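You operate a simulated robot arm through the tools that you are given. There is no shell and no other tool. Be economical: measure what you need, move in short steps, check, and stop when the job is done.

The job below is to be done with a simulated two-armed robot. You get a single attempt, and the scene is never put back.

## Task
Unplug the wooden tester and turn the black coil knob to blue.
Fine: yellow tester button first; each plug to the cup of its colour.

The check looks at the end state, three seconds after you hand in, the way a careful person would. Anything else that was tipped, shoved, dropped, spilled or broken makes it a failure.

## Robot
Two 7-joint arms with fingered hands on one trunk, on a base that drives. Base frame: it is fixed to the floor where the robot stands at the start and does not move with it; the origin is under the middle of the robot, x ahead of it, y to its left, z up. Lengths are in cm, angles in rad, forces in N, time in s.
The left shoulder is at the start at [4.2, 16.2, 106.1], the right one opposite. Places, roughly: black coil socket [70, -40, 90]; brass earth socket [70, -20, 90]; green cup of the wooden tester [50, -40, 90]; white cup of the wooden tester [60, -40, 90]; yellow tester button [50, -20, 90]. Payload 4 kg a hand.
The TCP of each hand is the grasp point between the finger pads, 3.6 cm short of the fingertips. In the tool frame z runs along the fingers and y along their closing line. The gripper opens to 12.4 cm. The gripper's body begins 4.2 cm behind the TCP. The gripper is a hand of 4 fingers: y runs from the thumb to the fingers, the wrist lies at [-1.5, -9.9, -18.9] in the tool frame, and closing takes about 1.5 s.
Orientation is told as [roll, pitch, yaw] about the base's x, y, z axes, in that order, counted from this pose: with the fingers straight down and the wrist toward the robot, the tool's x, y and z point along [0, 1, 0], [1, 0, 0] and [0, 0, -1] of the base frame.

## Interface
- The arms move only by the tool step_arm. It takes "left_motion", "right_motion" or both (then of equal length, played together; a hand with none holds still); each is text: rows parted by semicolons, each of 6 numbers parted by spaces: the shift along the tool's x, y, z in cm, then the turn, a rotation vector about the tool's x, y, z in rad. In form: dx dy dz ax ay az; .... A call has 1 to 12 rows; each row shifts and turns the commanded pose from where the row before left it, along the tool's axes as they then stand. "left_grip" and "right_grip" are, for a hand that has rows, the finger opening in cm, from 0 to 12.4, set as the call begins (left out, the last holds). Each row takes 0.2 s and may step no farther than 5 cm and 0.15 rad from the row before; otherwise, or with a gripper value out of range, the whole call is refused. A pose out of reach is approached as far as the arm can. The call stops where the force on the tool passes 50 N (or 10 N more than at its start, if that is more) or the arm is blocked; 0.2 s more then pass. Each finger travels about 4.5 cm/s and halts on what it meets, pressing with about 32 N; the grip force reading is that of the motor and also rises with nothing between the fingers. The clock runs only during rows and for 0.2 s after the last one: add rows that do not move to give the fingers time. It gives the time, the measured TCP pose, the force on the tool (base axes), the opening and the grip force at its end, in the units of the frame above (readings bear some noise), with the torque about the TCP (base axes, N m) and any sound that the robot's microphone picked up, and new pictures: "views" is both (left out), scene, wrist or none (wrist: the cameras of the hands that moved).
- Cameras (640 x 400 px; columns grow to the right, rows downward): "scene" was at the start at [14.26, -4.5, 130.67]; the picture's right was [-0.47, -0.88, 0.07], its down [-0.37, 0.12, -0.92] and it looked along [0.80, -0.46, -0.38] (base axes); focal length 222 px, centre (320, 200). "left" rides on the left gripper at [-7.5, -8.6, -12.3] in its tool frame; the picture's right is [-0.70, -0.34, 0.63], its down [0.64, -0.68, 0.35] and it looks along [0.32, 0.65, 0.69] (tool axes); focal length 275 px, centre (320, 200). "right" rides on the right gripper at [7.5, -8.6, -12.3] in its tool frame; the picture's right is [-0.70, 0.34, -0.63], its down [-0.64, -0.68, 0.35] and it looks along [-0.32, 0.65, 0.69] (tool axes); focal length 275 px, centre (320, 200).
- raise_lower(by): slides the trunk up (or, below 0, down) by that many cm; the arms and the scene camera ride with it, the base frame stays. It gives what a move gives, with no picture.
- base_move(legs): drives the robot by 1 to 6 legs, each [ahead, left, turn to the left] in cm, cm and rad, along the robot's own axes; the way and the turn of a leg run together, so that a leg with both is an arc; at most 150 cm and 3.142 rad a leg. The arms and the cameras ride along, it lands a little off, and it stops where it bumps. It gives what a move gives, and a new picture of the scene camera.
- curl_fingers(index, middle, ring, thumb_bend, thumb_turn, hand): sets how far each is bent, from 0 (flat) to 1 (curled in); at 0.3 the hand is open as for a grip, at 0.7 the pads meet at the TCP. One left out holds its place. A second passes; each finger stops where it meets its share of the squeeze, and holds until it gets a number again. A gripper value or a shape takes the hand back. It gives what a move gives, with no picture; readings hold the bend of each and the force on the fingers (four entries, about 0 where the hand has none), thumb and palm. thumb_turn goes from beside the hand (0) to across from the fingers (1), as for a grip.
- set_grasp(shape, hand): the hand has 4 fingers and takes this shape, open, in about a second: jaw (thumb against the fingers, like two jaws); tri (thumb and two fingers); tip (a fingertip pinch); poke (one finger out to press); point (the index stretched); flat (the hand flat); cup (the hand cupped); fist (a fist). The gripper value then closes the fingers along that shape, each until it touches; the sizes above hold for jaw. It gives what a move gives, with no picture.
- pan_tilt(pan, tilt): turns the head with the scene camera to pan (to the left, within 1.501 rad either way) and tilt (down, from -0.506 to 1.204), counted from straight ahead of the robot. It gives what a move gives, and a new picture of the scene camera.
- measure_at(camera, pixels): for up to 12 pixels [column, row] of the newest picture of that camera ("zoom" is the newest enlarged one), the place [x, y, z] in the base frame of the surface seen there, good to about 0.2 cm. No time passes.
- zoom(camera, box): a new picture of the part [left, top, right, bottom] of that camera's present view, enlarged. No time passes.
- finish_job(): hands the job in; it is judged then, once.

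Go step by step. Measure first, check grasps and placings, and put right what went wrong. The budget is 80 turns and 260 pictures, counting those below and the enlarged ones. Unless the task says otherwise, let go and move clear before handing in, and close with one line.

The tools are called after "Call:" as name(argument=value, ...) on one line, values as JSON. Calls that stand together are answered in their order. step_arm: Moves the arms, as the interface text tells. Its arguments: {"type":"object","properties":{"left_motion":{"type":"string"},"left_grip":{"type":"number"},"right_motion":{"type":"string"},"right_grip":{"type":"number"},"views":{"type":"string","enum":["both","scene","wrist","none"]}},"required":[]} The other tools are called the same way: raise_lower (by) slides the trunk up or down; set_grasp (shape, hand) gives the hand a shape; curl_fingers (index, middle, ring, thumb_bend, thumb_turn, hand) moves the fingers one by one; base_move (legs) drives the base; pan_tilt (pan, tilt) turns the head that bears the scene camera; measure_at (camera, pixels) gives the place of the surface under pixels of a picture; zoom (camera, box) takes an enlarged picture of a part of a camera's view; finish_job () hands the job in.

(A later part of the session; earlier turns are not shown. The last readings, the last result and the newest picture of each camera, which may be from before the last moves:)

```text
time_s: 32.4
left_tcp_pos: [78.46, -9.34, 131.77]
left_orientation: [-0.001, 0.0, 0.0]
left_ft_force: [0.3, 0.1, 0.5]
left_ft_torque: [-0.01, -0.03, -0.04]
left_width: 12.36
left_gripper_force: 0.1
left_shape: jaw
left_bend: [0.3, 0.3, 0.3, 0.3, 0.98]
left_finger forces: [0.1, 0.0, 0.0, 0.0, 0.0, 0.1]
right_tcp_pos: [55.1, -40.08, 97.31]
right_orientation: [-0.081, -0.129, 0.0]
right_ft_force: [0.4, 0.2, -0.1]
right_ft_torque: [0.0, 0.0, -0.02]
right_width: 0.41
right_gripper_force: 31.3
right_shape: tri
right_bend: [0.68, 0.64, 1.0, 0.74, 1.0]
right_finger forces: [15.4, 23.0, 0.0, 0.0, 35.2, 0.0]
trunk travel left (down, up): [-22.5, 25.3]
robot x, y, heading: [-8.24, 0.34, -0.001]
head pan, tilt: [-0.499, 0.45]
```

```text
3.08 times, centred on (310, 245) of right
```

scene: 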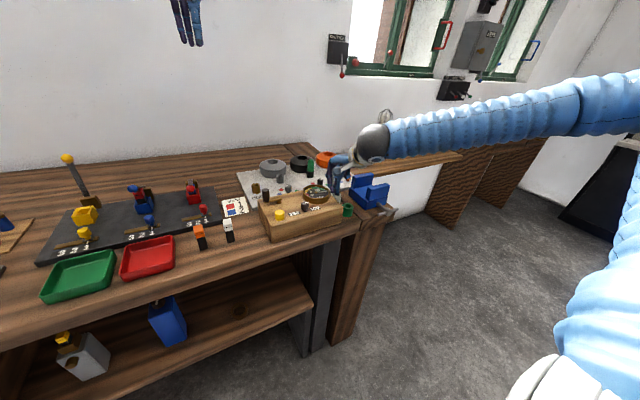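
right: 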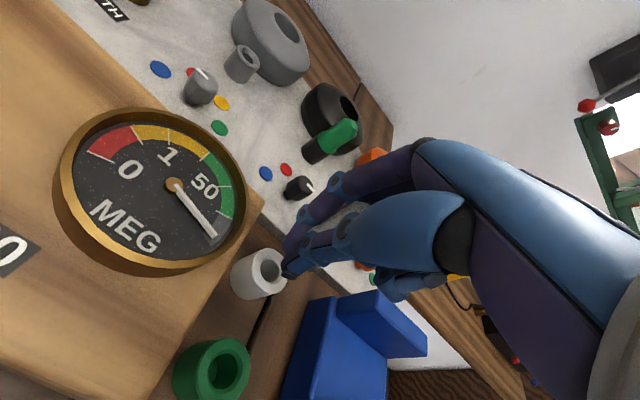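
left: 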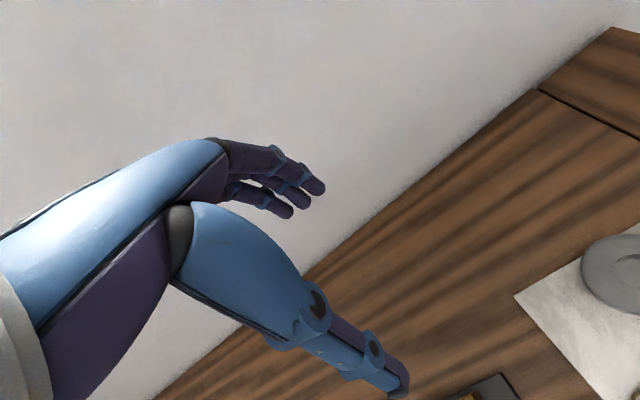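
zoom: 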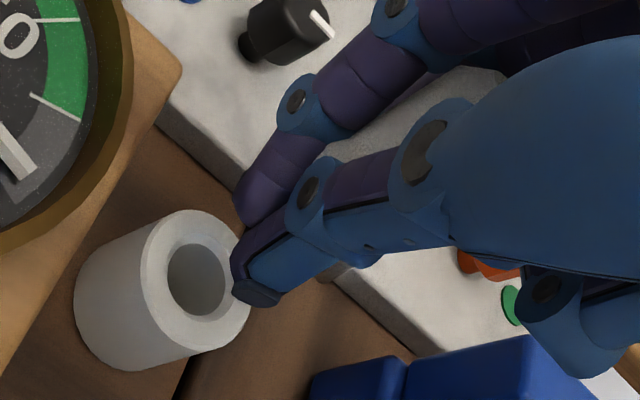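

The plug is still in the hand. I'll raise it well clear and turn the hand upright to see how it is held.

Call:
step_arm(right_motion="0 0 -4 0 0 0;0 0 -4 0 0 0;0 0 -4 0.13 0.08 0;0 0 0 0 0 0", views="wrist")

Call:
zoom(camera="scene", box=[325, 115, 365, 155])

Call:
zoom(camera="right", box=[230, 180, 390, 310])

```text
refused: row 3 steps farther than a row can; nothing moved
```

```text
10.00 times, centred on (345, 135) of scene
```

zoom: 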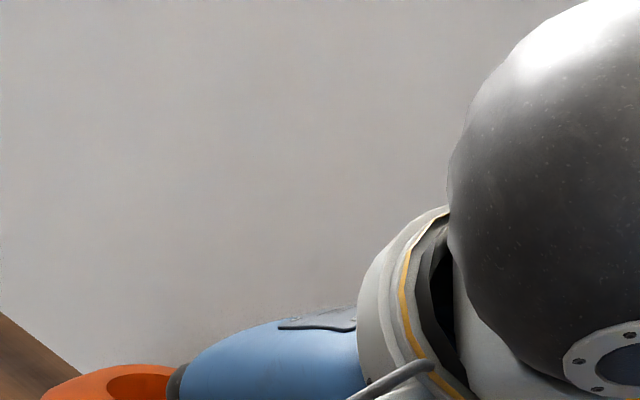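

```text
3.08 times, centred on (310, 245) of right
```

zoom: 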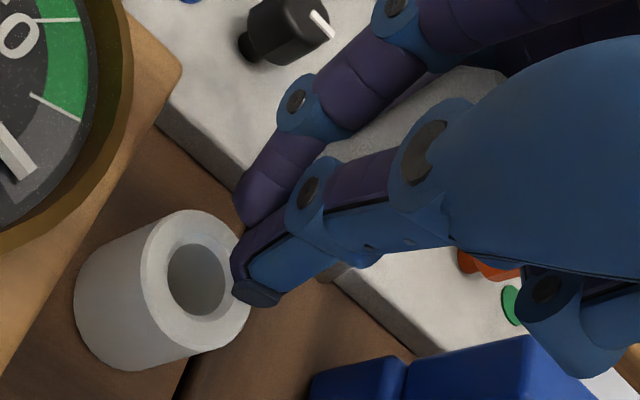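

I'll raise with smaller turns and yaw the hand so that the scene camera sees its other side.

Call:
step_arm(right_motion="0 0 -4 0 0 0;0 0 -4 0 0 0;0 0 -4 0.07 0.04 0;0 0 0 0.06 0.04 0;0 0 0 0 0 0.14;0 0 0 0 0 0.14;0 0 0 0 0 0.14;0 0 0 0 0 0.14;0 0 0 0 0 0.14;0 0 0 0 0 0", views="wrist")

Call:
zoom(camera="scene", box=[320, 105, 370, 155])

Call:
zoom(camera="right", box=[230, 180, 390, 310])

```text
time_s: 34.6
left_tcp_pos: [78.37, -9.39, 131.73]
left_orientation: [0.0, 0.0, 0.0]
left_ft_force: [-0.9, -0.1, 1.3]
left_ft_torque: [0.02, 0.0, 0.01]
left_width: 12.34
left_gripper_force: 0.1
left_shape: jaw
left_bend: [0.3, 0.3, 0.3, 0.3, 0.98]
left_finger forces: [0.0, 0.0, 0.0, 0.0, 0.0, 0.0]
right_tcp_pos: [53.38, -39.09, 109.05]
right_orientation: [0.001, -0.001, -0.705]
right_ft_force: [-0.1, -0.6, -0.4]
right_ft_torque: [0.01, 0.01, 0.0]
right_width: 0.36
right_gripper_force: 32.7
right_shape: tri
right_bend: [0.68, 0.64, 1.0, 0.74, 1.0]
right_finger forces: [15.5, 23.1, 0.0, 0.0, 34.9, 0.0]
trunk travel left (down, up): [-22.5, 25.3]
robot x, y, heading: [-8.15, 0.28, 0.0]
head pan, tilt: [-0.499, 0.45]
```

right: 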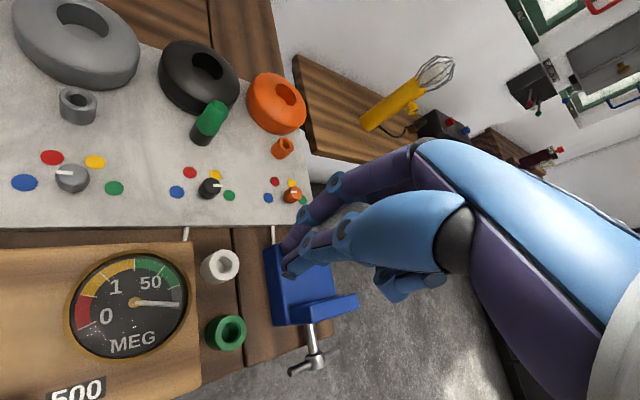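

```text
8.00 times, centred on (345, 130) of scene
```

zoom: 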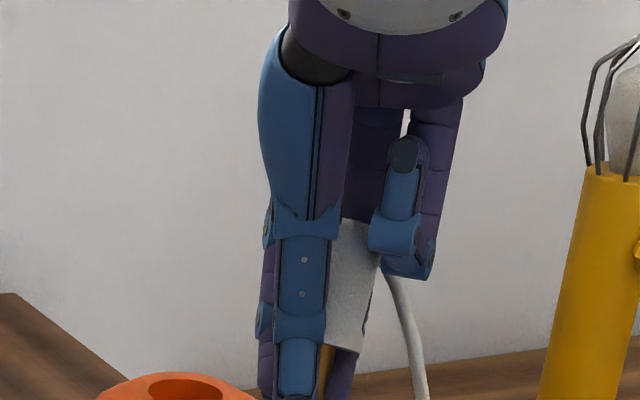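

```text
3.08 times, centred on (310, 245) of right
```

zoom: 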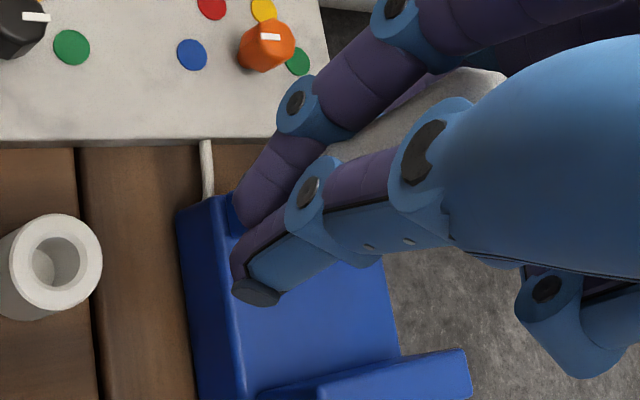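

Call:
zoom(camera="scene", box=[330, 125, 370, 165])

```text
10.00 times, centred on (350, 145) of scene
```

zoom: 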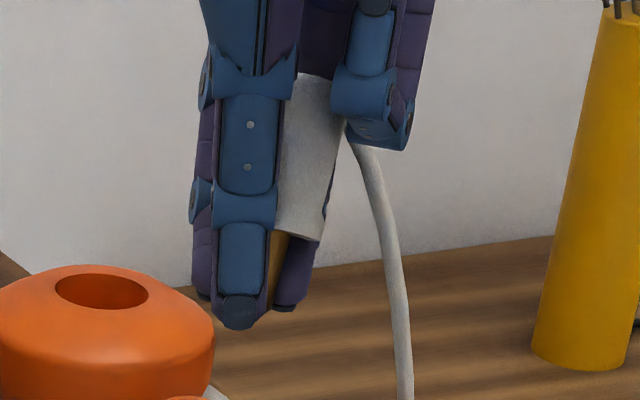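

Now I see the plug clearly: it is held between thumb and middle finger, tilted with its pin end at (275,280), slightly above the fingertips. I'll measure its axis and the cup rim precisely from here.

Call:
measure_at(camera="zoom", pixels=[[310, 90], [305, 150], [300, 210], [290, 232], [335, 130], [325, 180], [320, 235], [276, 240], [272, 265], [270, 290], [240, 325], [290, 308]])

Call:
zoom(camera="right", box=[190, 235, 254, 275])

```text
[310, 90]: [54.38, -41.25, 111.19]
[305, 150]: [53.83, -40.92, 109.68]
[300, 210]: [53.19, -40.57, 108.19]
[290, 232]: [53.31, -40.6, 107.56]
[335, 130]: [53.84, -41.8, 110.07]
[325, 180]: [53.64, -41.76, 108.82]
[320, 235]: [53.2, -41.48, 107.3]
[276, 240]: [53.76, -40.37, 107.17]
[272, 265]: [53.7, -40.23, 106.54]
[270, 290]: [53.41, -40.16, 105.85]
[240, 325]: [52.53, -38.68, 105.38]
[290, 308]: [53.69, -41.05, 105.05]
```

```text
10.00 times, centred on (222, 255) of right
```

zoom: 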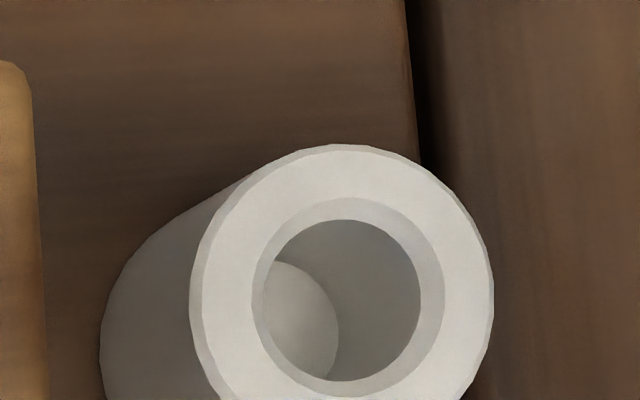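

The plug leans about 18°, gripped only near its lower end. I'll take it over an open part of the board near [69,-33.5], make it upright, and let it slide down inside the finger cage so that the pin leads the fingertips.

Call:
step_arm(right_motion="3.77 1.72 0 0 0 0;3.77 1.72 0 0 0 0;3.77 1.72 0 0 0 0;3.77 1.72 0 0 0 0;0 0 0 -0.14 0.02 0;0 0 0 -0.13 0.03 0;0 0 0 0 0 0", views="both")

Call:
zoom(camera="scene", box=[285, 115, 335, 165])

```text
time_s: 36.2
left_tcp_pos: [78.27, -9.35, 131.55]
left_orientation: [0.001, 0.0, 0.002]
left_ft_force: [-0.1, 0.4, 0.2]
left_ft_torque: [0.02, 0.01, -0.04]
left_width: 12.35
left_gripper_force: 0.0
left_shape: jaw
left_bend: [0.3, 0.3, 0.3, 0.3, 0.98]
left_finger forces: [0.0, 0.0, 0.0, 0.0, 0.1, 0.0]
right_tcp_pos: [68.43, -32.0, 109.04]
right_orientation: [0.052, -0.27, -0.711]
right_ft_force: [-0.3, 0.5, -0.1]
right_ft_torque: [0.02, 0.01, 0.04]
right_width: 0.34
right_gripper_force: 32.3
right_shape: tri
right_bend: [0.71, 0.64, 1.0, 0.74, 1.0]
right_finger forces: [15.1, 23.5, 0.1, 0.1, 34.8, 0.1]
trunk travel left (down, up): [-22.5, 25.3]
robot x, y, heading: [-8.24, 0.08, 0.002]
head pan, tilt: [-0.499, 0.45]
```

scene: 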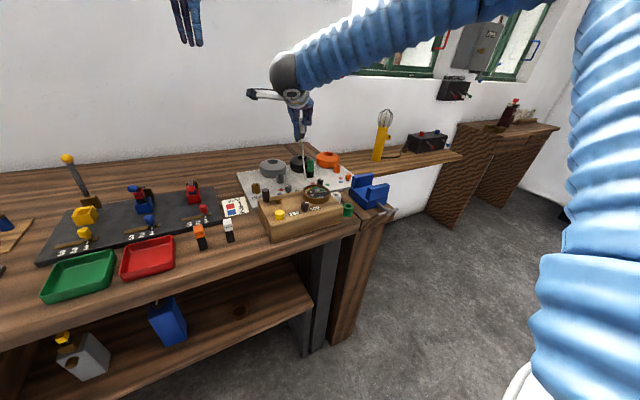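
right: 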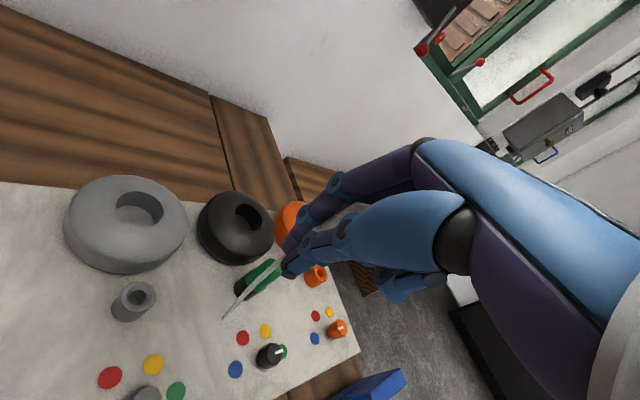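

```text
8.00 times, centred on (310, 140) of scene
```

zoom: 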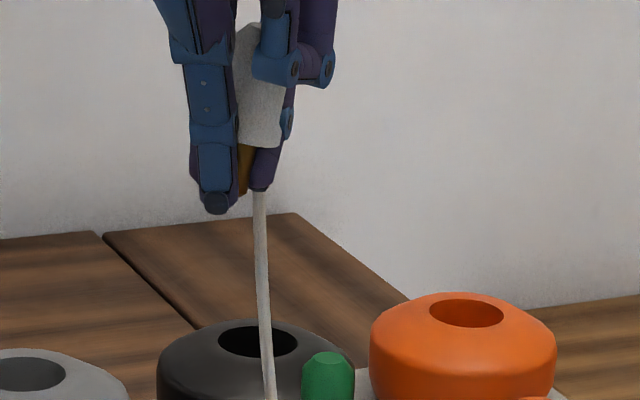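

Call:
measure_at(camera="zoom", pixels=[[252, 70], [255, 100], [255, 130], [275, 100], [270, 135], [243, 155], [241, 180], [242, 192], [216, 205], [260, 185], [222, 160], [248, 35]])

Call:
measure_at(camera="right", pixels=[[210, 300], [185, 250], [245, 285], [160, 240], [190, 330], [230, 262], [205, 270]])

```text
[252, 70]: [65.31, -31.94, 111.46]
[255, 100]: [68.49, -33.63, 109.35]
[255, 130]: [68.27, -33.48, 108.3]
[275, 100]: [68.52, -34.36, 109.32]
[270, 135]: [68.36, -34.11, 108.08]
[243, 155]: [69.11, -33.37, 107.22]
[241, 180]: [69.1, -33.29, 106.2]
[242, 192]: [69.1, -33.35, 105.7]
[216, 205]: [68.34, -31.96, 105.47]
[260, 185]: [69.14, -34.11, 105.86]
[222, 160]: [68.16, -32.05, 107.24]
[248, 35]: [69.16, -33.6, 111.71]
```

```text
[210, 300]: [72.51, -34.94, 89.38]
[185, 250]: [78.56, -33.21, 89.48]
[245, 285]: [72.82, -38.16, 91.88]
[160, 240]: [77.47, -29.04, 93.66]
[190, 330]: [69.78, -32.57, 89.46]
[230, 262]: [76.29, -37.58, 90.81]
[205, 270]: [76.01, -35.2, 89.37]
```

The plug is now nearly upright over the free board spot at [69.3,-33.5]. I'll descend until the thumb tip is about 2 cm above the board.

Call:
step_arm(right_motion="-0.17 -0.91 3.28 0 0 0;-0.17 -0.91 3.28 0 0 0;-0.17 -0.91 3.28 0 0 0;-0.17 -0.91 3.28 0 0 0;0 0 0 0 0 0", views="wrist")

Call:
zoom(camera="scene", box=[280, 145, 330, 195])

```text
time_s: 37.4
left_tcp_pos: [78.22, -9.23, 131.75]
left_orientation: [0.0, -0.003, 0.001]
left_ft_force: [-1.1, -0.7, 0.8]
left_ft_torque: [0.02, -0.02, 0.01]
left_width: 12.36
left_gripper_force: 0.0
left_shape: jaw
left_bend: [0.3, 0.3, 0.3, 0.3, 0.98]
left_finger forces: [0.0, 0.0, 0.0, 0.0, 0.0, 0.0]
right_tcp_pos: [68.47, -32.0, 95.59]
right_orientation: [0.051, -0.272, -0.711]
right_ft_force: [-0.3, -0.2, 0.2]
right_ft_torque: [0.02, -0.01, -0.04]
right_width: 0.33
right_gripper_force: 31.5
right_shape: tri
right_bend: [0.71, 0.64, 1.0, 0.75, 1.0]
right_finger forces: [15.3, 23.8, 0.0, 0.1, 34.9, 0.1]
trunk travel left (down, up): [-22.5, 25.3]
robot x, y, heading: [-8.12, 0.13, 0.001]
head pan, tilt: [-0.499, 0.45]
```

right: 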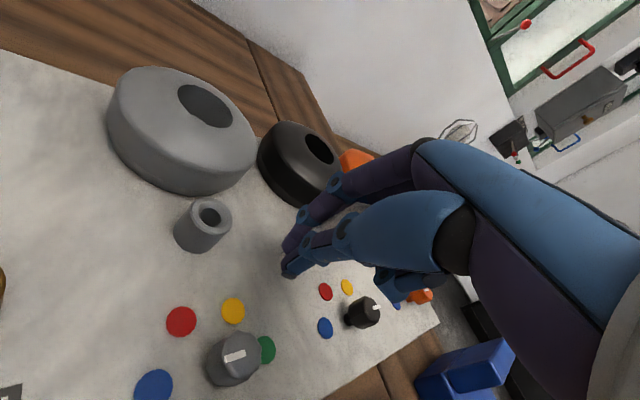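

```text
8.00 times, centred on (305, 170) of scene
```

zoom: 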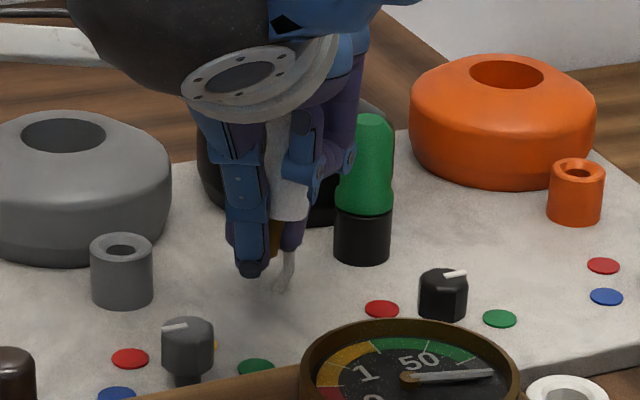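

The thumb tip at (250,270) is just above the board and nothing is touching. I'll loosen a little.

Call:
step_arm(right_grip=2.4, right_motion="0 0 0 0 0 0;0 0 0 0 0 0;0 0 0 0 0 0", views="none")

Call:
zoom(camera="scene", box=[280, 145, 330, 195])

```text
time_s: 38.2
left_tcp_pos: [78.3, -9.42, 131.59]
left_orientation: [0.0, -0.001, 0.0]
left_ft_force: [-0.2, -0.1, 0.2]
left_ft_torque: [0.02, 0.0, 0.04]
left_width: 12.36
left_gripper_force: 0.0
left_shape: jaw
left_bend: [0.3, 0.3, 0.3, 0.3, 0.98]
left_finger forces: [0.0, 0.1, 0.1, 0.1, 0.0, 0.1]
right_tcp_pos: [68.42, -31.98, 95.49]
right_orientation: [0.051, -0.27, -0.711]
right_ft_force: [-0.7, 0.0, -0.2]
right_ft_torque: [0.03, 0.0, -0.01]
right_width: 2.4
right_gripper_force: 0.1
right_shape: tri
right_bend: [0.57, 0.6, 0.99, 0.65, 1.0]
right_finger forces: [0.1, 0.3, 0.0, 0.0, 0.3, 0.0]
trunk travel left (down, up): [-22.5, 25.3]
robot x, y, heading: [-8.4, -0.19, -0.002]
head pan, tilt: [-0.499, 0.45]
```

```text
8.00 times, centred on (305, 170) of scene
```

zoom: 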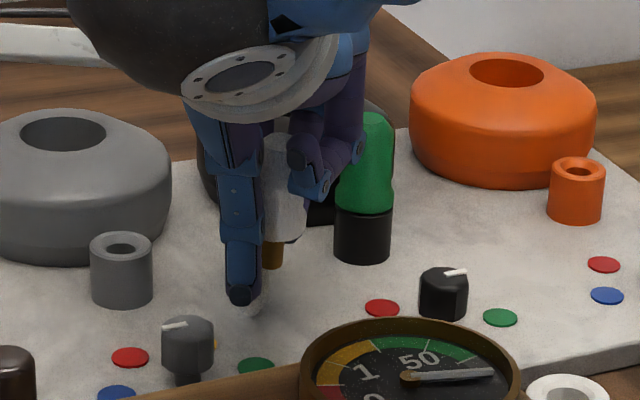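

The plug has eased down a little, so I'll loosen slightly more.

Call:
step_arm(right_grip=2.8, right_motion="0 0 0 0 0 0;0 0 0 0 0 0", views="none")

Call:
zoom(camera="scene", box=[280, 145, 330, 195])

```text
time_s: 38.8
left_tcp_pos: [78.26, -9.34, 131.68]
left_orientation: [-0.001, 0.0, 0.001]
left_ft_force: [-0.4, -0.8, -0.8]
left_ft_torque: [-0.02, -0.02, -0.01]
left_width: 12.38
left_gripper_force: 0.1
left_shape: jaw
left_bend: [0.3, 0.3, 0.3, 0.3, 0.98]
left_finger forces: [0.0, 0.0, 0.0, 0.0, 0.0, 0.0]
right_tcp_pos: [68.42, -32.02, 95.43]
right_orientation: [0.051, -0.269, -0.71]
right_ft_force: [0.6, 0.0, 0.2]
right_ft_torque: [0.02, -0.02, 0.0]
right_width: 2.79
right_gripper_force: 0.1
right_shape: tri
right_bend: [0.55, 0.58, 0.99, 0.64, 1.0]
right_finger forces: [0.1, 0.3, 0.0, 0.1, 0.2, 0.0]
trunk travel left (down, up): [-22.5, 25.3]
robot x, y, heading: [-7.94, 0.23, 0.002]
head pan, tilt: [-0.499, 0.45]
```

```text
8.00 times, centred on (305, 170) of scene
```

zoom: 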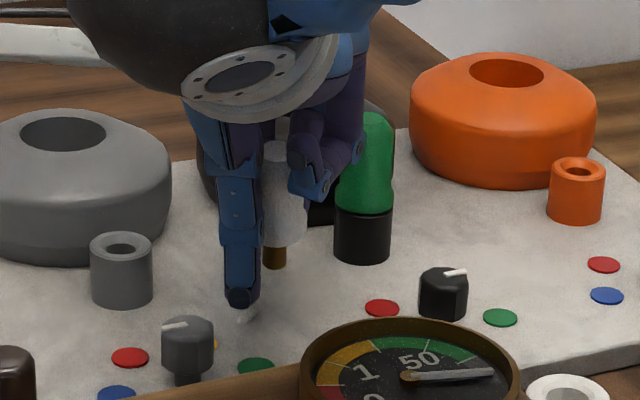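

The plug now looks upright, standing or hanging, with its pin at (273,265). I'll measure.

Call:
measure_at(camera="zoom", pixels=[[275, 150], [280, 180], [282, 225], [300, 215], [273, 250], [273, 265], [273, 275], [240, 300], [240, 285], [285, 150], [262, 225], [310, 190]])

Call:
zoom(camera="right", box=[240, 160, 400, 300])

```text
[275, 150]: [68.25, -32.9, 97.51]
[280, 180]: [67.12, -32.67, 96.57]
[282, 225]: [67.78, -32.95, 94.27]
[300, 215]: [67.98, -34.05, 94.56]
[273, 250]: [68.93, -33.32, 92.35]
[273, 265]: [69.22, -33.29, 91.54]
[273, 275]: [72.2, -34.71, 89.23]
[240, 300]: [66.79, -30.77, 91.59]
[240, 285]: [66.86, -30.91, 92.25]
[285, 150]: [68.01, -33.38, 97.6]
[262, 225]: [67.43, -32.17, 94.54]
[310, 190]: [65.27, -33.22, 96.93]
```

```text
2.86 times, centred on (320, 230) of right
```

zoom: 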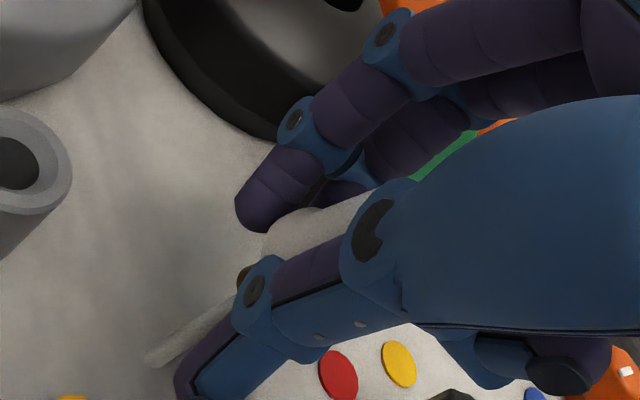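

The pin tip is at z≈91.4, still 2 cm above the board and held by light friction. I'll open a touch more.

Call:
step_arm(right_grip=3.3, right_motion="0 0 0 0 0 0;0 0 0 0 0 0", views="none")

Call:
zoom(camera="scene", box=[280, 145, 330, 195])

```text
time_s: 39.4
left_tcp_pos: [78.34, -9.27, 131.65]
left_orientation: [0.001, 0.001, 0.001]
left_ft_force: [0.3, 0.3, -0.3]
left_ft_torque: [0.01, 0.0, -0.05]
left_width: 12.37
left_gripper_force: 0.1
left_shape: jaw
left_bend: [0.3, 0.3, 0.3, 0.3, 0.98]
left_finger forces: [0.0, 0.0, 0.1, 0.0, 0.0, 0.0]
right_tcp_pos: [68.55, -32.12, 95.57]
right_orientation: [0.052, -0.268, -0.711]
right_ft_force: [-0.2, 1.2, -0.2]
right_ft_torque: [-0.02, 0.0, 0.0]
right_width: 3.27
right_gripper_force: 0.1
right_shape: tri
right_bend: [0.53, 0.56, 0.99, 0.63, 1.0]
right_finger forces: [0.1, 0.3, 0.0, 0.0, 0.1, 0.1]
trunk travel left (down, up): [-22.5, 25.3]
robot x, y, heading: [-7.93, 0.07, -0.002]
head pan, tilt: [-0.499, 0.45]
```

```text
8.00 times, centred on (305, 170) of scene
```

zoom: 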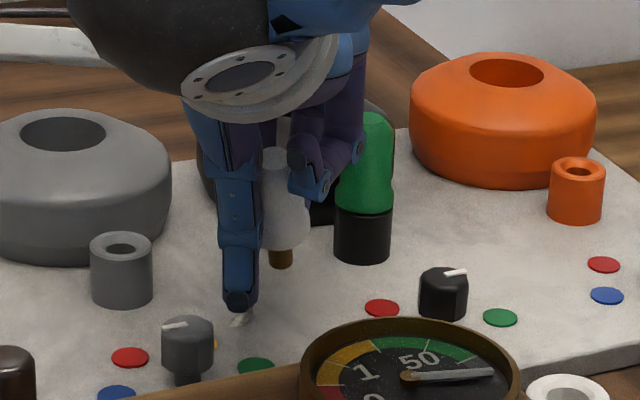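

Call:
measure_at(camera="zoom", pixels=[[281, 265], [281, 252], [285, 240], [285, 200], [275, 155], [237, 308], [265, 190], [300, 230], [240, 318], [270, 240]])

Call:
step_arm(right_motion="0 0 0 0 0 0", views="wrist")

Call:
zoom(camera="right", box=[240, 160, 400, 300])

```text
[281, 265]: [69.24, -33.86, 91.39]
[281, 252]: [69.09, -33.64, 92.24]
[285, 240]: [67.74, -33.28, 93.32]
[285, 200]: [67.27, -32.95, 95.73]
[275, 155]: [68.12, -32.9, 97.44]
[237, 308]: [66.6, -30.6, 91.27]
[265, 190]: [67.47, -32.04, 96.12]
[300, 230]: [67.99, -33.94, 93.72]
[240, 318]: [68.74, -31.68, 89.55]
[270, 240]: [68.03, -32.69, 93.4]
```

```text
time_s: 39.8
left_tcp_pos: [78.36, -9.29, 131.69]
left_orientation: [0.0, 0.0, 0.001]
left_ft_force: [-0.4, 0.4, 0.0]
left_ft_torque: [-0.01, 0.02, -0.04]
left_width: 12.36
left_gripper_force: 0.0
left_shape: jaw
left_bend: [0.3, 0.3, 0.3, 0.3, 0.98]
left_finger forces: [0.0, 0.1, 0.1, 0.0, 0.1, 0.0]
right_tcp_pos: [68.48, -32.02, 95.48]
right_orientation: [0.051, -0.27, -0.711]
right_ft_force: [-0.5, -0.6, 0.6]
right_ft_torque: [-0.02, -0.01, 0.02]
right_width: 3.28
right_gripper_force: 0.0
right_shape: tri
right_bend: [0.53, 0.56, 0.99, 0.63, 1.0]
right_finger forces: [0.0, 0.2, 0.0, 0.0, 0.1, 0.0]
trunk travel left (down, up): [-22.5, 25.3]
robot x, y, heading: [-8.05, -0.31, -0.006]
head pan, tilt: [-0.499, 0.45]
```

right: 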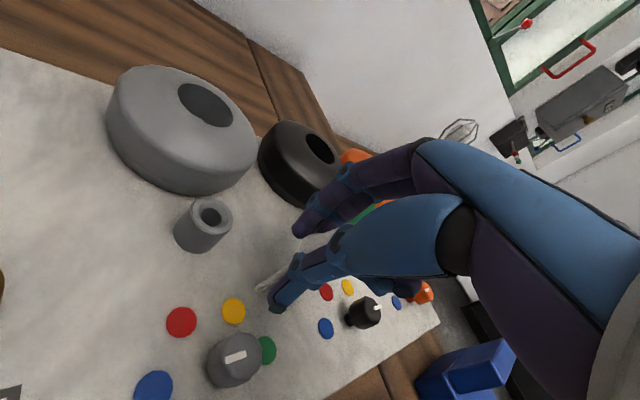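

```text
2.86 times, centred on (320, 230) of right
```

zoom: 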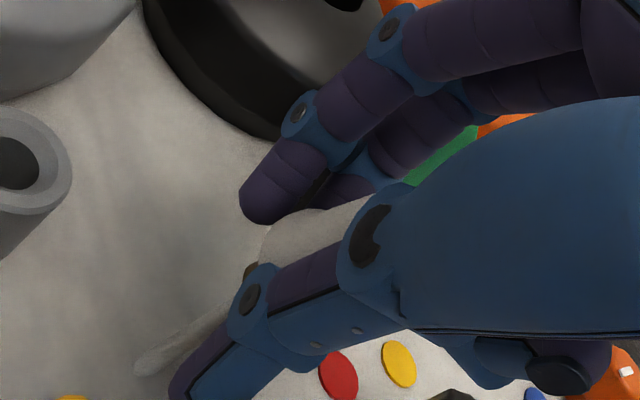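

The plug is only barely supported now, by the lead and light contact. I'll continue opening in small steps.

Call:
step_arm(right_grip=3.9, right_motion="0 0 0 0 0 0;0 0 0 0 0 0;0 0 0 0 0 0", views="none")

Call:
zoom(camera="scene", box=[280, 145, 330, 195])

```text
time_s: 40.6
left_tcp_pos: [78.27, -9.31, 131.59]
left_orientation: [-0.001, 0.001, 0.0]
left_ft_force: [-0.4, 0.0, -0.6]
left_ft_torque: [0.0, -0.02, -0.01]
left_width: 12.37
left_gripper_force: 0.1
left_shape: jaw
left_bend: [0.3, 0.3, 0.3, 0.3, 0.98]
left_finger forces: [0.0, 0.1, 0.0, 0.0, 0.0, 0.0]
right_tcp_pos: [68.45, -32.03, 95.5]
right_orientation: [0.051, -0.271, -0.71]
right_ft_force: [-0.4, 1.0, -0.8]
right_ft_torque: [0.01, 0.01, 0.0]
right_width: 3.87
right_gripper_force: 0.1
right_shape: tri
right_bend: [0.51, 0.54, 0.99, 0.61, 1.0]
right_finger forces: [0.0, 0.3, 0.0, 0.0, 0.1, 0.0]
trunk travel left (down, up): [-22.5, 25.3]
robot x, y, heading: [-7.82, 0.01, 0.004]
head pan, tilt: [-0.499, 0.45]
```

```text
8.00 times, centred on (305, 170) of scene
```

zoom: 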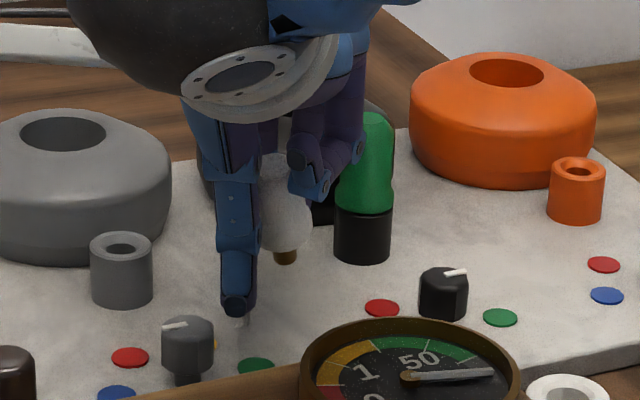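

The plug is starting to tip, while at 2.8 cm it stood upright. I'll close back to 3.0, shift the hand 1 cm toward the plug so that it is centred on the thumb, turn the hand upright, and look.

Call:
step_arm(right_grip=2.9, right_motion="0 0 0 0 0 0;0 0 0 0 0 0;-0.5 0 0 0 0 0;-0.5 0 0 0 0 0;0 0 0 0 0 0", views="wrist")

Call:
zoom(camera="scene", box=[280, 145, 330, 195])

Call:
zoom(camera="right", box=[240, 160, 400, 300])

```text
time_s: 41.8
left_tcp_pos: [78.41, -9.25, 131.63]
left_orientation: [-0.001, -0.001, 0.0]
left_ft_force: [-0.1, 0.2, -0.7]
left_ft_torque: [0.02, 0.0, 0.02]
left_width: 12.37
left_gripper_force: 0.1
left_shape: jaw
left_bend: [0.3, 0.3, 0.3, 0.3, 0.98]
left_finger forces: [0.1, 0.1, 0.0, 0.1, 0.0, 0.0]
right_tcp_pos: [67.77, -32.86, 95.52]
right_orientation: [0.051, -0.269, -0.71]
right_ft_force: [0.5, 0.1, 0.2]
right_ft_torque: [0.0, 0.0, -0.01]
right_width: 0.38
right_gripper_force: 32.2
right_shape: tri
right_bend: [0.7, 0.61, 1.0, 0.74, 1.0]
right_finger forces: [0.1, 15.7, 0.6, 0.0, 10.4, 0.0]
trunk travel left (down, up): [-22.5, 25.3]
robot x, y, heading: [-8.11, 0.15, 0.004]
head pan, tilt: [-0.499, 0.45]
```

right: 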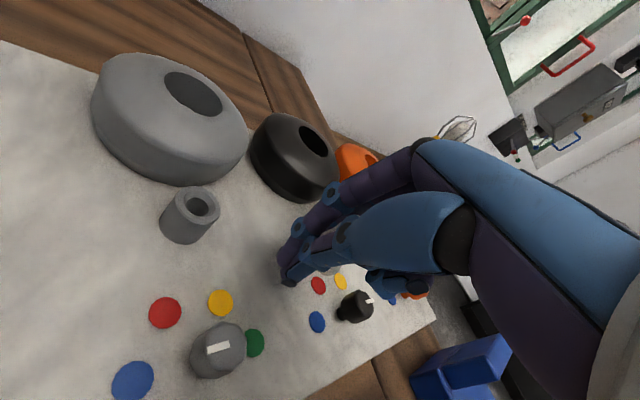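

```text
8.00 times, centred on (305, 170) of scene
```

zoom: 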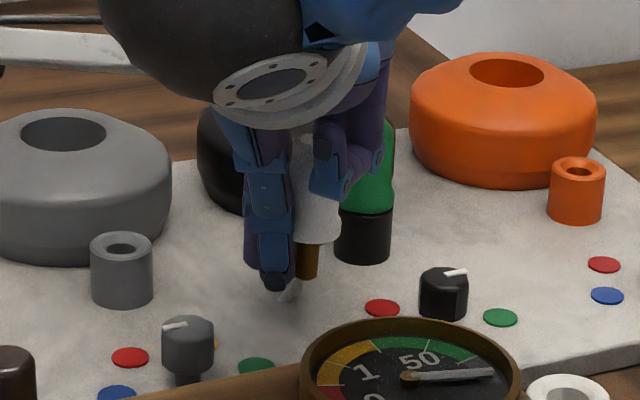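

```text
2.86 times, centred on (320, 230) of right
```

zoom: 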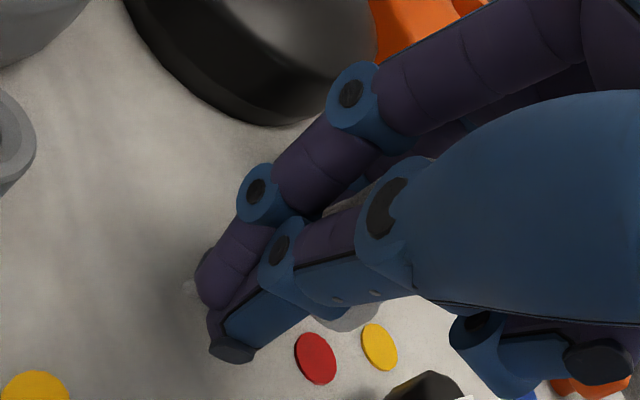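

The plug is again pinched off-centre. A good holder for regripping is the grey coil's wide centre hole (about 3 cm), so I'll lift clear, turn the hand upright and move above that coil.

Call:
step_arm(right_grip=0, right_motion="0 0 -3 0 0 0;0 0 -4 0 0 0;0 0 -4 0 0 0;0 0 0 0.14 -0.02 0;0 0 0 0.13 -0.03 0;0 0 0 0 0 0", views="both")

Call:
zoom(camera="scene", box=[275, 115, 325, 165])

Call:
zoom(camera="scene", box=[250, 150, 300, 190])

```text
time_s: 43.2
left_tcp_pos: [78.23, -9.39, 131.76]
left_orientation: [0.0, 0.001, 0.001]
left_ft_force: [-0.4, -0.5, -0.2]
left_ft_torque: [0.02, 0.03, 0.0]
left_width: 12.33
left_gripper_force: 0.1
left_shape: jaw
left_bend: [0.3, 0.3, 0.3, 0.3, 0.98]
left_finger forces: [0.0, 0.0, 0.0, 0.0, 0.1, 0.0]
right_tcp_pos: [65.28, -31.38, 106.08]
right_orientation: [-0.001, 0.002, -0.704]
right_ft_force: [-0.4, 0.6, -0.1]
right_ft_torque: [0.04, -0.01, 0.05]
right_width: 0.37
right_gripper_force: 32.2
right_shape: tri
right_bend: [0.7, 0.61, 1.0, 0.74, 1.0]
right_finger forces: [0.0, 15.7, 0.8, 0.0, 9.8, 0.1]
trunk travel left (down, up): [-22.5, 25.3]
robot x, y, heading: [-7.86, -0.01, 0.002]
head pan, tilt: [-0.499, 0.45]
```

scene: 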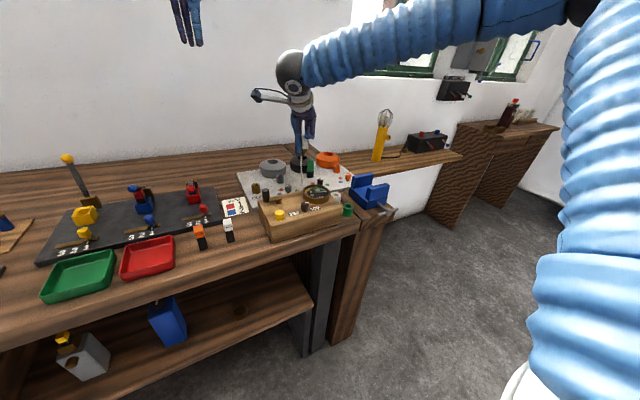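
right: 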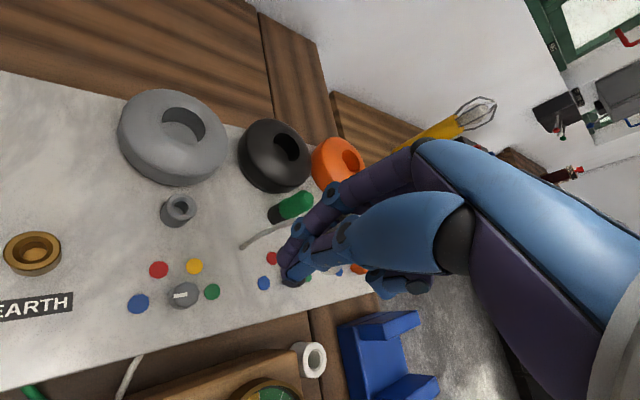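

```text
8.00 times, centred on (300, 140) of scene
```

zoom: 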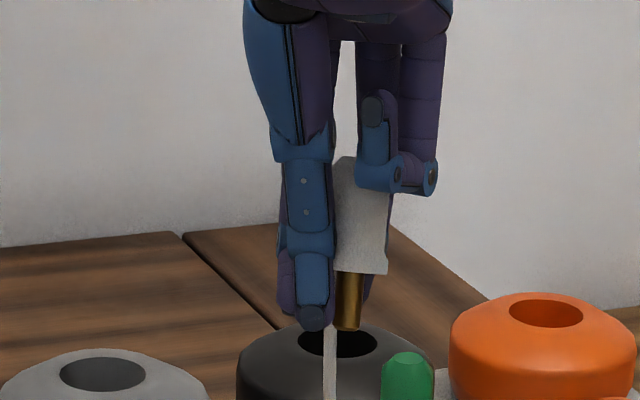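

```text
10.00 times, centred on (275, 170) of scene
```

zoom: 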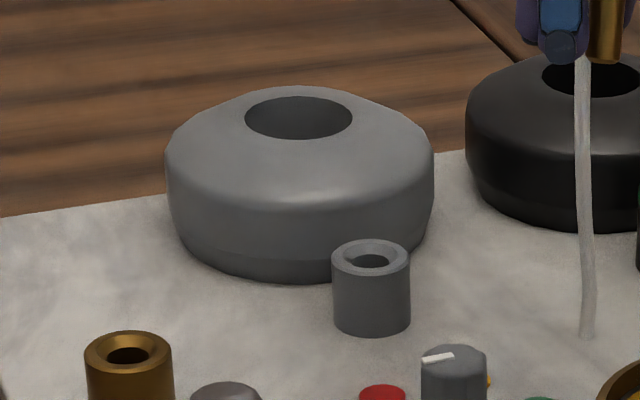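

The plug now hangs upright with its pin at (347,300), fully visible beside the thumb. I'll measure the pin and the grey coil's hole.

Call:
measure_at(camera="zoom", pixels=[[246, 118], [351, 118], [298, 88], [298, 137], [298, 125], [298, 180], [605, 50], [590, 58], [605, 20], [562, 55], [370, 245]])

Call:
measure_at(camera="scene", pixels=[[303, 155], [303, 151], [306, 145], [306, 140], [299, 154]])

Call:
measure_at(camera="right", pixels=[[163, 122], [202, 130], [183, 110], [182, 141], [180, 125], [160, 100], [140, 130]])

```text
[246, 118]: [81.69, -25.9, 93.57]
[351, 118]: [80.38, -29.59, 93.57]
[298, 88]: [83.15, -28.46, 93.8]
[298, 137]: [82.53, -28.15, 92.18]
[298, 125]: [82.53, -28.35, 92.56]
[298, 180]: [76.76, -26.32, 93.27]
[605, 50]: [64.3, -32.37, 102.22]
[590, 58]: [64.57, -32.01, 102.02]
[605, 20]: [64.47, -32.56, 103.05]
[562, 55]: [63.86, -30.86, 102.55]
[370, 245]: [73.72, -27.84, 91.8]
```

```text
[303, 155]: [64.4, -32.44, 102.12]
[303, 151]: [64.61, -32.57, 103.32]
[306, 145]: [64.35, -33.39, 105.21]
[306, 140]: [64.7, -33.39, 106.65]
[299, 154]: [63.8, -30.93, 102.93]
```

```text
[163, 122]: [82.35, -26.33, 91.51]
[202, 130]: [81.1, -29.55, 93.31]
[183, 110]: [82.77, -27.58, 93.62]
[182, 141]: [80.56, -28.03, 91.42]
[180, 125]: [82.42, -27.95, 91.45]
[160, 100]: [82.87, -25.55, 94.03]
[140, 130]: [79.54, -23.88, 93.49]
```

The pin leads the thumb tip by about 0.5 cm, and now I can see it well, so I'll go straight to the white cup. I'll move above it with a small tilt that raises the thumb.

Call:
step_arm(right_motion="-3.88 -0.55 0 0 0 0;-3.88 -0.55 0 0 0 0;-3.88 -0.55 0 0 0 0;0 0 0 0.08 0.08 0;0 0 0 0 0 0", views="wrist")

Call:
zoom(camera="right", box=[150, 200, 340, 320])

Call:
zoom(camera="scene", box=[320, 150, 370, 205])

```text
time_s: 44.4
left_tcp_pos: [78.26, -9.37, 131.71]
left_orientation: [0.001, -0.001, -0.001]
left_ft_force: [-0.2, 0.5, -0.3]
left_ft_torque: [-0.03, -0.01, 0.02]
left_width: 12.36
left_gripper_force: 0.0
left_shape: jaw
left_bend: [0.3, 0.3, 0.3, 0.3, 0.98]
left_finger forces: [0.0, 0.1, 0.0, 0.0, 0.1, 0.1]
right_tcp_pos: [56.32, -39.23, 106.2]
right_orientation: [0.08, 0.08, -0.7]
right_ft_force: [-0.9, 0.5, 0.6]
right_ft_torque: [0.02, 0.01, 0.03]
right_width: 0.36
right_gripper_force: 31.9
right_shape: tri
right_bend: [0.7, 0.61, 1.0, 0.74, 1.0]
right_finger forces: [0.1, 15.6, 0.7, 0.0, 9.1, 0.0]
trunk travel left (down, up): [-22.5, 25.3]
robot x, y, heading: [-8.42, 0.11, 0.006]
head pan, tilt: [-0.499, 0.45]
```

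right: 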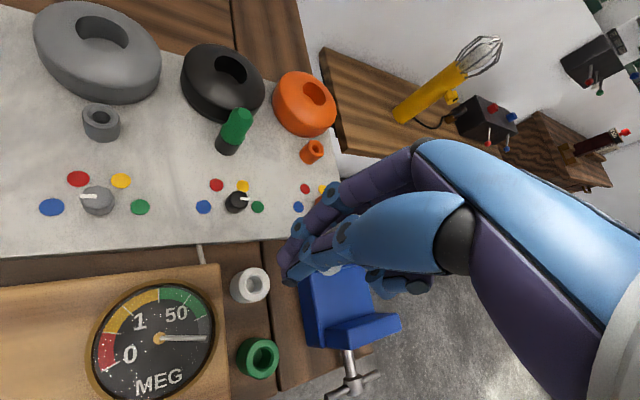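

```text
3.33 times, centred on (245, 260) of right
```

zoom: 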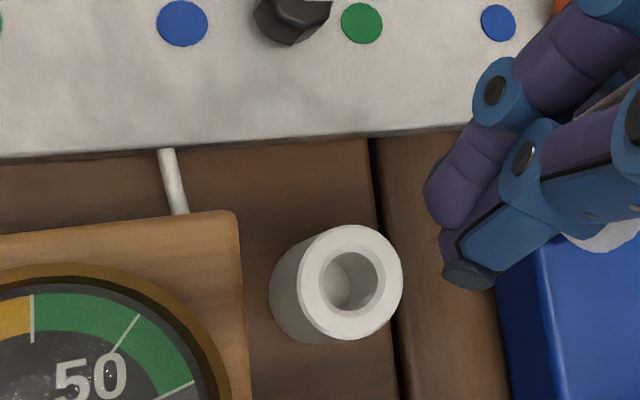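

```text
7.27 times, centred on (345, 178) of scene
```

zoom: 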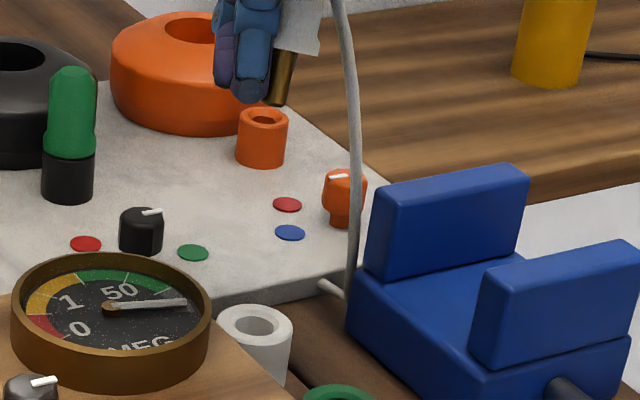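

Call:
measure_at(camera="zoom", pixels=[[220, 326], [291, 328], [255, 346], [255, 308], [275, 102], [278, 90], [284, 65], [245, 98], [300, 30], [290, 40]])

Call:
measure_at(camera="right", pixels=[[241, 286], [269, 284], [256, 269], [254, 300]])

```text
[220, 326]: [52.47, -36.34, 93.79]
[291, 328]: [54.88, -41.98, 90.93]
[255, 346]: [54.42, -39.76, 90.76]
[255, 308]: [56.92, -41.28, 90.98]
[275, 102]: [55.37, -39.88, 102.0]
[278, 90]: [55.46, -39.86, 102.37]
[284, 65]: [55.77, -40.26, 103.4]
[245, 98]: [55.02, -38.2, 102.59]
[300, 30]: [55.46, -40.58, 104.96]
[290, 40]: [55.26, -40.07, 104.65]
```

```text
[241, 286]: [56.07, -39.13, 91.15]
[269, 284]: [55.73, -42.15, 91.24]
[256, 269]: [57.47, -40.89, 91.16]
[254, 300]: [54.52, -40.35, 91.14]
```

The cup centre is [56.0,-40.62] and the pin centre is about [55.9,-40.2]. I'll undo the extra tilt, which puts the pin over the centre, and descend to just above the rim.

Call:
step_arm(right_motion="0 0 0 -0.08 -0.08 0;-0.05 0.1 3.3 0 0 0;0 0 3.3 0 0 0;0 0 3 0 0 0;0 0 0 0 0 0", views="wrist")

Call:
zoom(camera="scene", box=[328, 175, 358, 205])

Call:
zoom(camera="right", box=[220, 190, 380, 320])

```text
time_s: 45.6
left_tcp_pos: [78.21, -9.33, 131.68]
left_orientation: [0.001, 0.0, 0.0]
left_ft_force: [-1.1, 0.1, 0.0]
left_ft_torque: [0.02, -0.01, 0.0]
left_width: 12.36
left_gripper_force: 0.0
left_shape: jaw
left_bend: [0.3, 0.3, 0.3, 0.3, 0.98]
left_finger forces: [0.0, 0.0, 0.1, 0.1, 0.0, 0.1]
right_tcp_pos: [56.35, -39.29, 96.29]
right_orientation: [0.001, -0.001, -0.704]
right_ft_force: [-0.4, 0.0, -0.6]
right_ft_torque: [0.01, -0.03, 0.0]
right_width: 0.36
right_gripper_force: 31.7
right_shape: tri
right_bend: [0.7, 0.61, 1.0, 0.74, 1.0]
right_finger forces: [0.0, 15.5, 0.7, 0.0, 9.0, 0.0]
trunk travel left (down, up): [-22.5, 25.3]
robot x, y, heading: [-8.25, -0.17, -0.001]
head pan, tilt: [-0.499, 0.45]
```

right: 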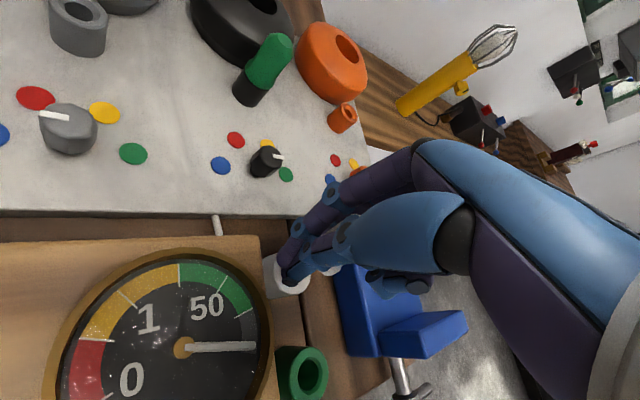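

```text
13.33 times, centred on (343, 190) of scene
```

zoom: 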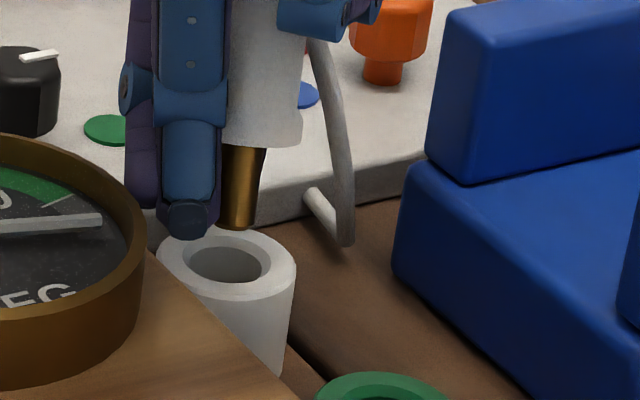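

```text
3.08 times, centred on (300, 255) of right
```

zoom: 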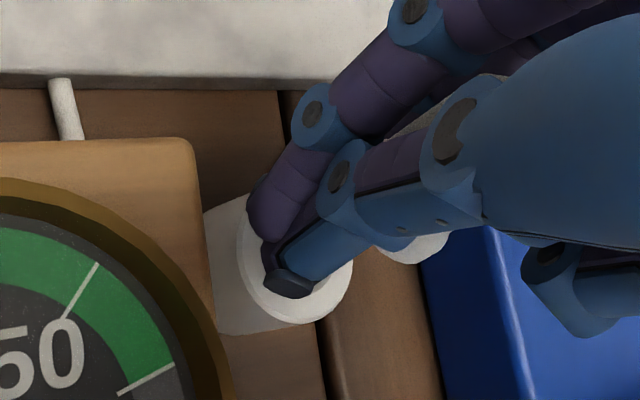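

Call:
measure_at(camera="zoom", pixels=[[236, 222], [240, 190], [244, 155], [188, 230], [188, 215], [226, 292], [160, 255], [293, 270], [226, 235], [255, 130]])

```text
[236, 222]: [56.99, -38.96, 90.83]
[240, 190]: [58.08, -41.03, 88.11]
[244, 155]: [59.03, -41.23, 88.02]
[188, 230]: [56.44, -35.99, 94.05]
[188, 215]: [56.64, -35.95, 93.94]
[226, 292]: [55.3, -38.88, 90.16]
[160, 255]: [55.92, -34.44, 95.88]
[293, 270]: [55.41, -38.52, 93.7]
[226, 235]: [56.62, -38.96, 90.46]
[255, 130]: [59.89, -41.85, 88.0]
```

Call:
zoom(camera="scene", box=[328, 175, 358, 205])

Call:
measure_at(camera="zoom", pixels=[[236, 224], [239, 190], [244, 155], [188, 230], [188, 215], [226, 292], [163, 255], [293, 268], [226, 232], [255, 130], [222, 222], [250, 222]])

```text
13.33 times, centred on (343, 190) of scene
```

zoom: 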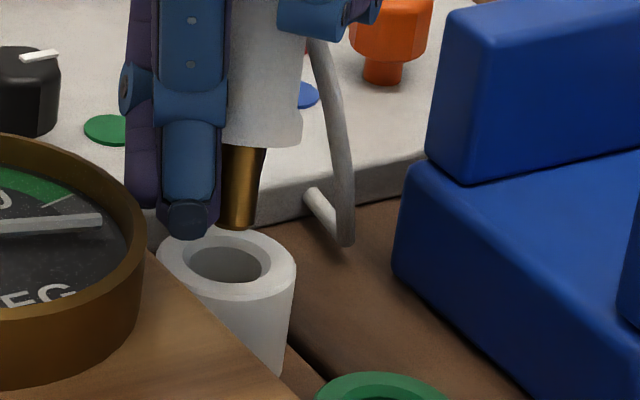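

```text
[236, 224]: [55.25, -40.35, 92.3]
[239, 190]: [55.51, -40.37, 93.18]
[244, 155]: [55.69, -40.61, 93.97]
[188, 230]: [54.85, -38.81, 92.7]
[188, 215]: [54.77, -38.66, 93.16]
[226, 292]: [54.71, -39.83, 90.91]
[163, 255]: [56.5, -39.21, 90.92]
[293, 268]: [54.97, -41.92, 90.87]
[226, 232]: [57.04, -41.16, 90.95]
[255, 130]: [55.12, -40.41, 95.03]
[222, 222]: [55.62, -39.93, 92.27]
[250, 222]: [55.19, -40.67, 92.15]
```

The pin tip centre is [55.65,-40.6,92.1] and the hole centre is [55.9,-40.57], so I'll shift 0.2 cm and lower 1.4 cm to put the pin in the hole.

Call:
step_arm(right_motion="0.13 0.15 0 0 0 0;0 0 0.7 0 0 0;0 0 0.4 0 0 0;0 0 0.3 0 0 0;0 0 0 0 0 0", views="none")

Call:
zoom(camera="scene", box=[328, 175, 358, 205])

```text
time_s: 46.8
left_tcp_pos: [78.26, -9.39, 131.66]
left_orientation: [0.0, 0.001, 0.0]
left_ft_force: [-0.8, -0.4, -0.2]
left_ft_torque: [0.01, 0.04, -0.01]
left_width: 12.37
left_gripper_force: 0.0
left_shape: jaw
left_bend: [0.3, 0.3, 0.3, 0.3, 0.98]
left_finger forces: [0.1, 0.0, 0.0, 0.0, 0.0, 0.0]
right_tcp_pos: [56.73, -39.27, 94.94]
right_orientation: [-0.001, -0.001, -0.703]
right_ft_force: [-1.3, 0.1, -0.4]
right_ft_torque: [0.04, 0.03, -0.04]
right_width: 0.37
right_gripper_force: 31.8
right_shape: tri
right_bend: [0.7, 0.61, 1.0, 0.74, 1.0]
right_finger forces: [0.0, 15.5, 0.6, 0.1, 9.1, 0.0]
trunk travel left (down, up): [-22.5, 25.3]
robot x, y, heading: [-8.3, 0.18, 0.006]
head pan, tilt: [-0.499, 0.45]
```

```text
13.33 times, centred on (343, 190) of scene
```

zoom: 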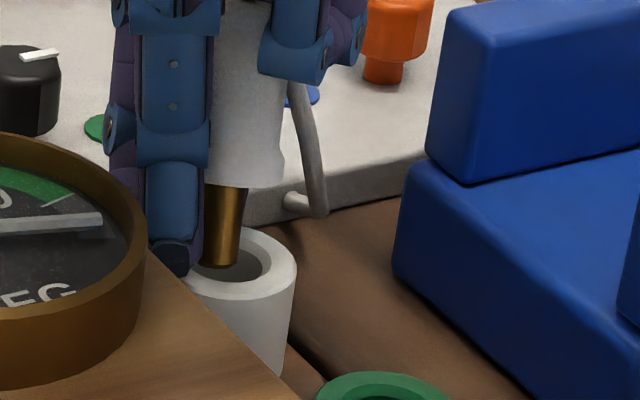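

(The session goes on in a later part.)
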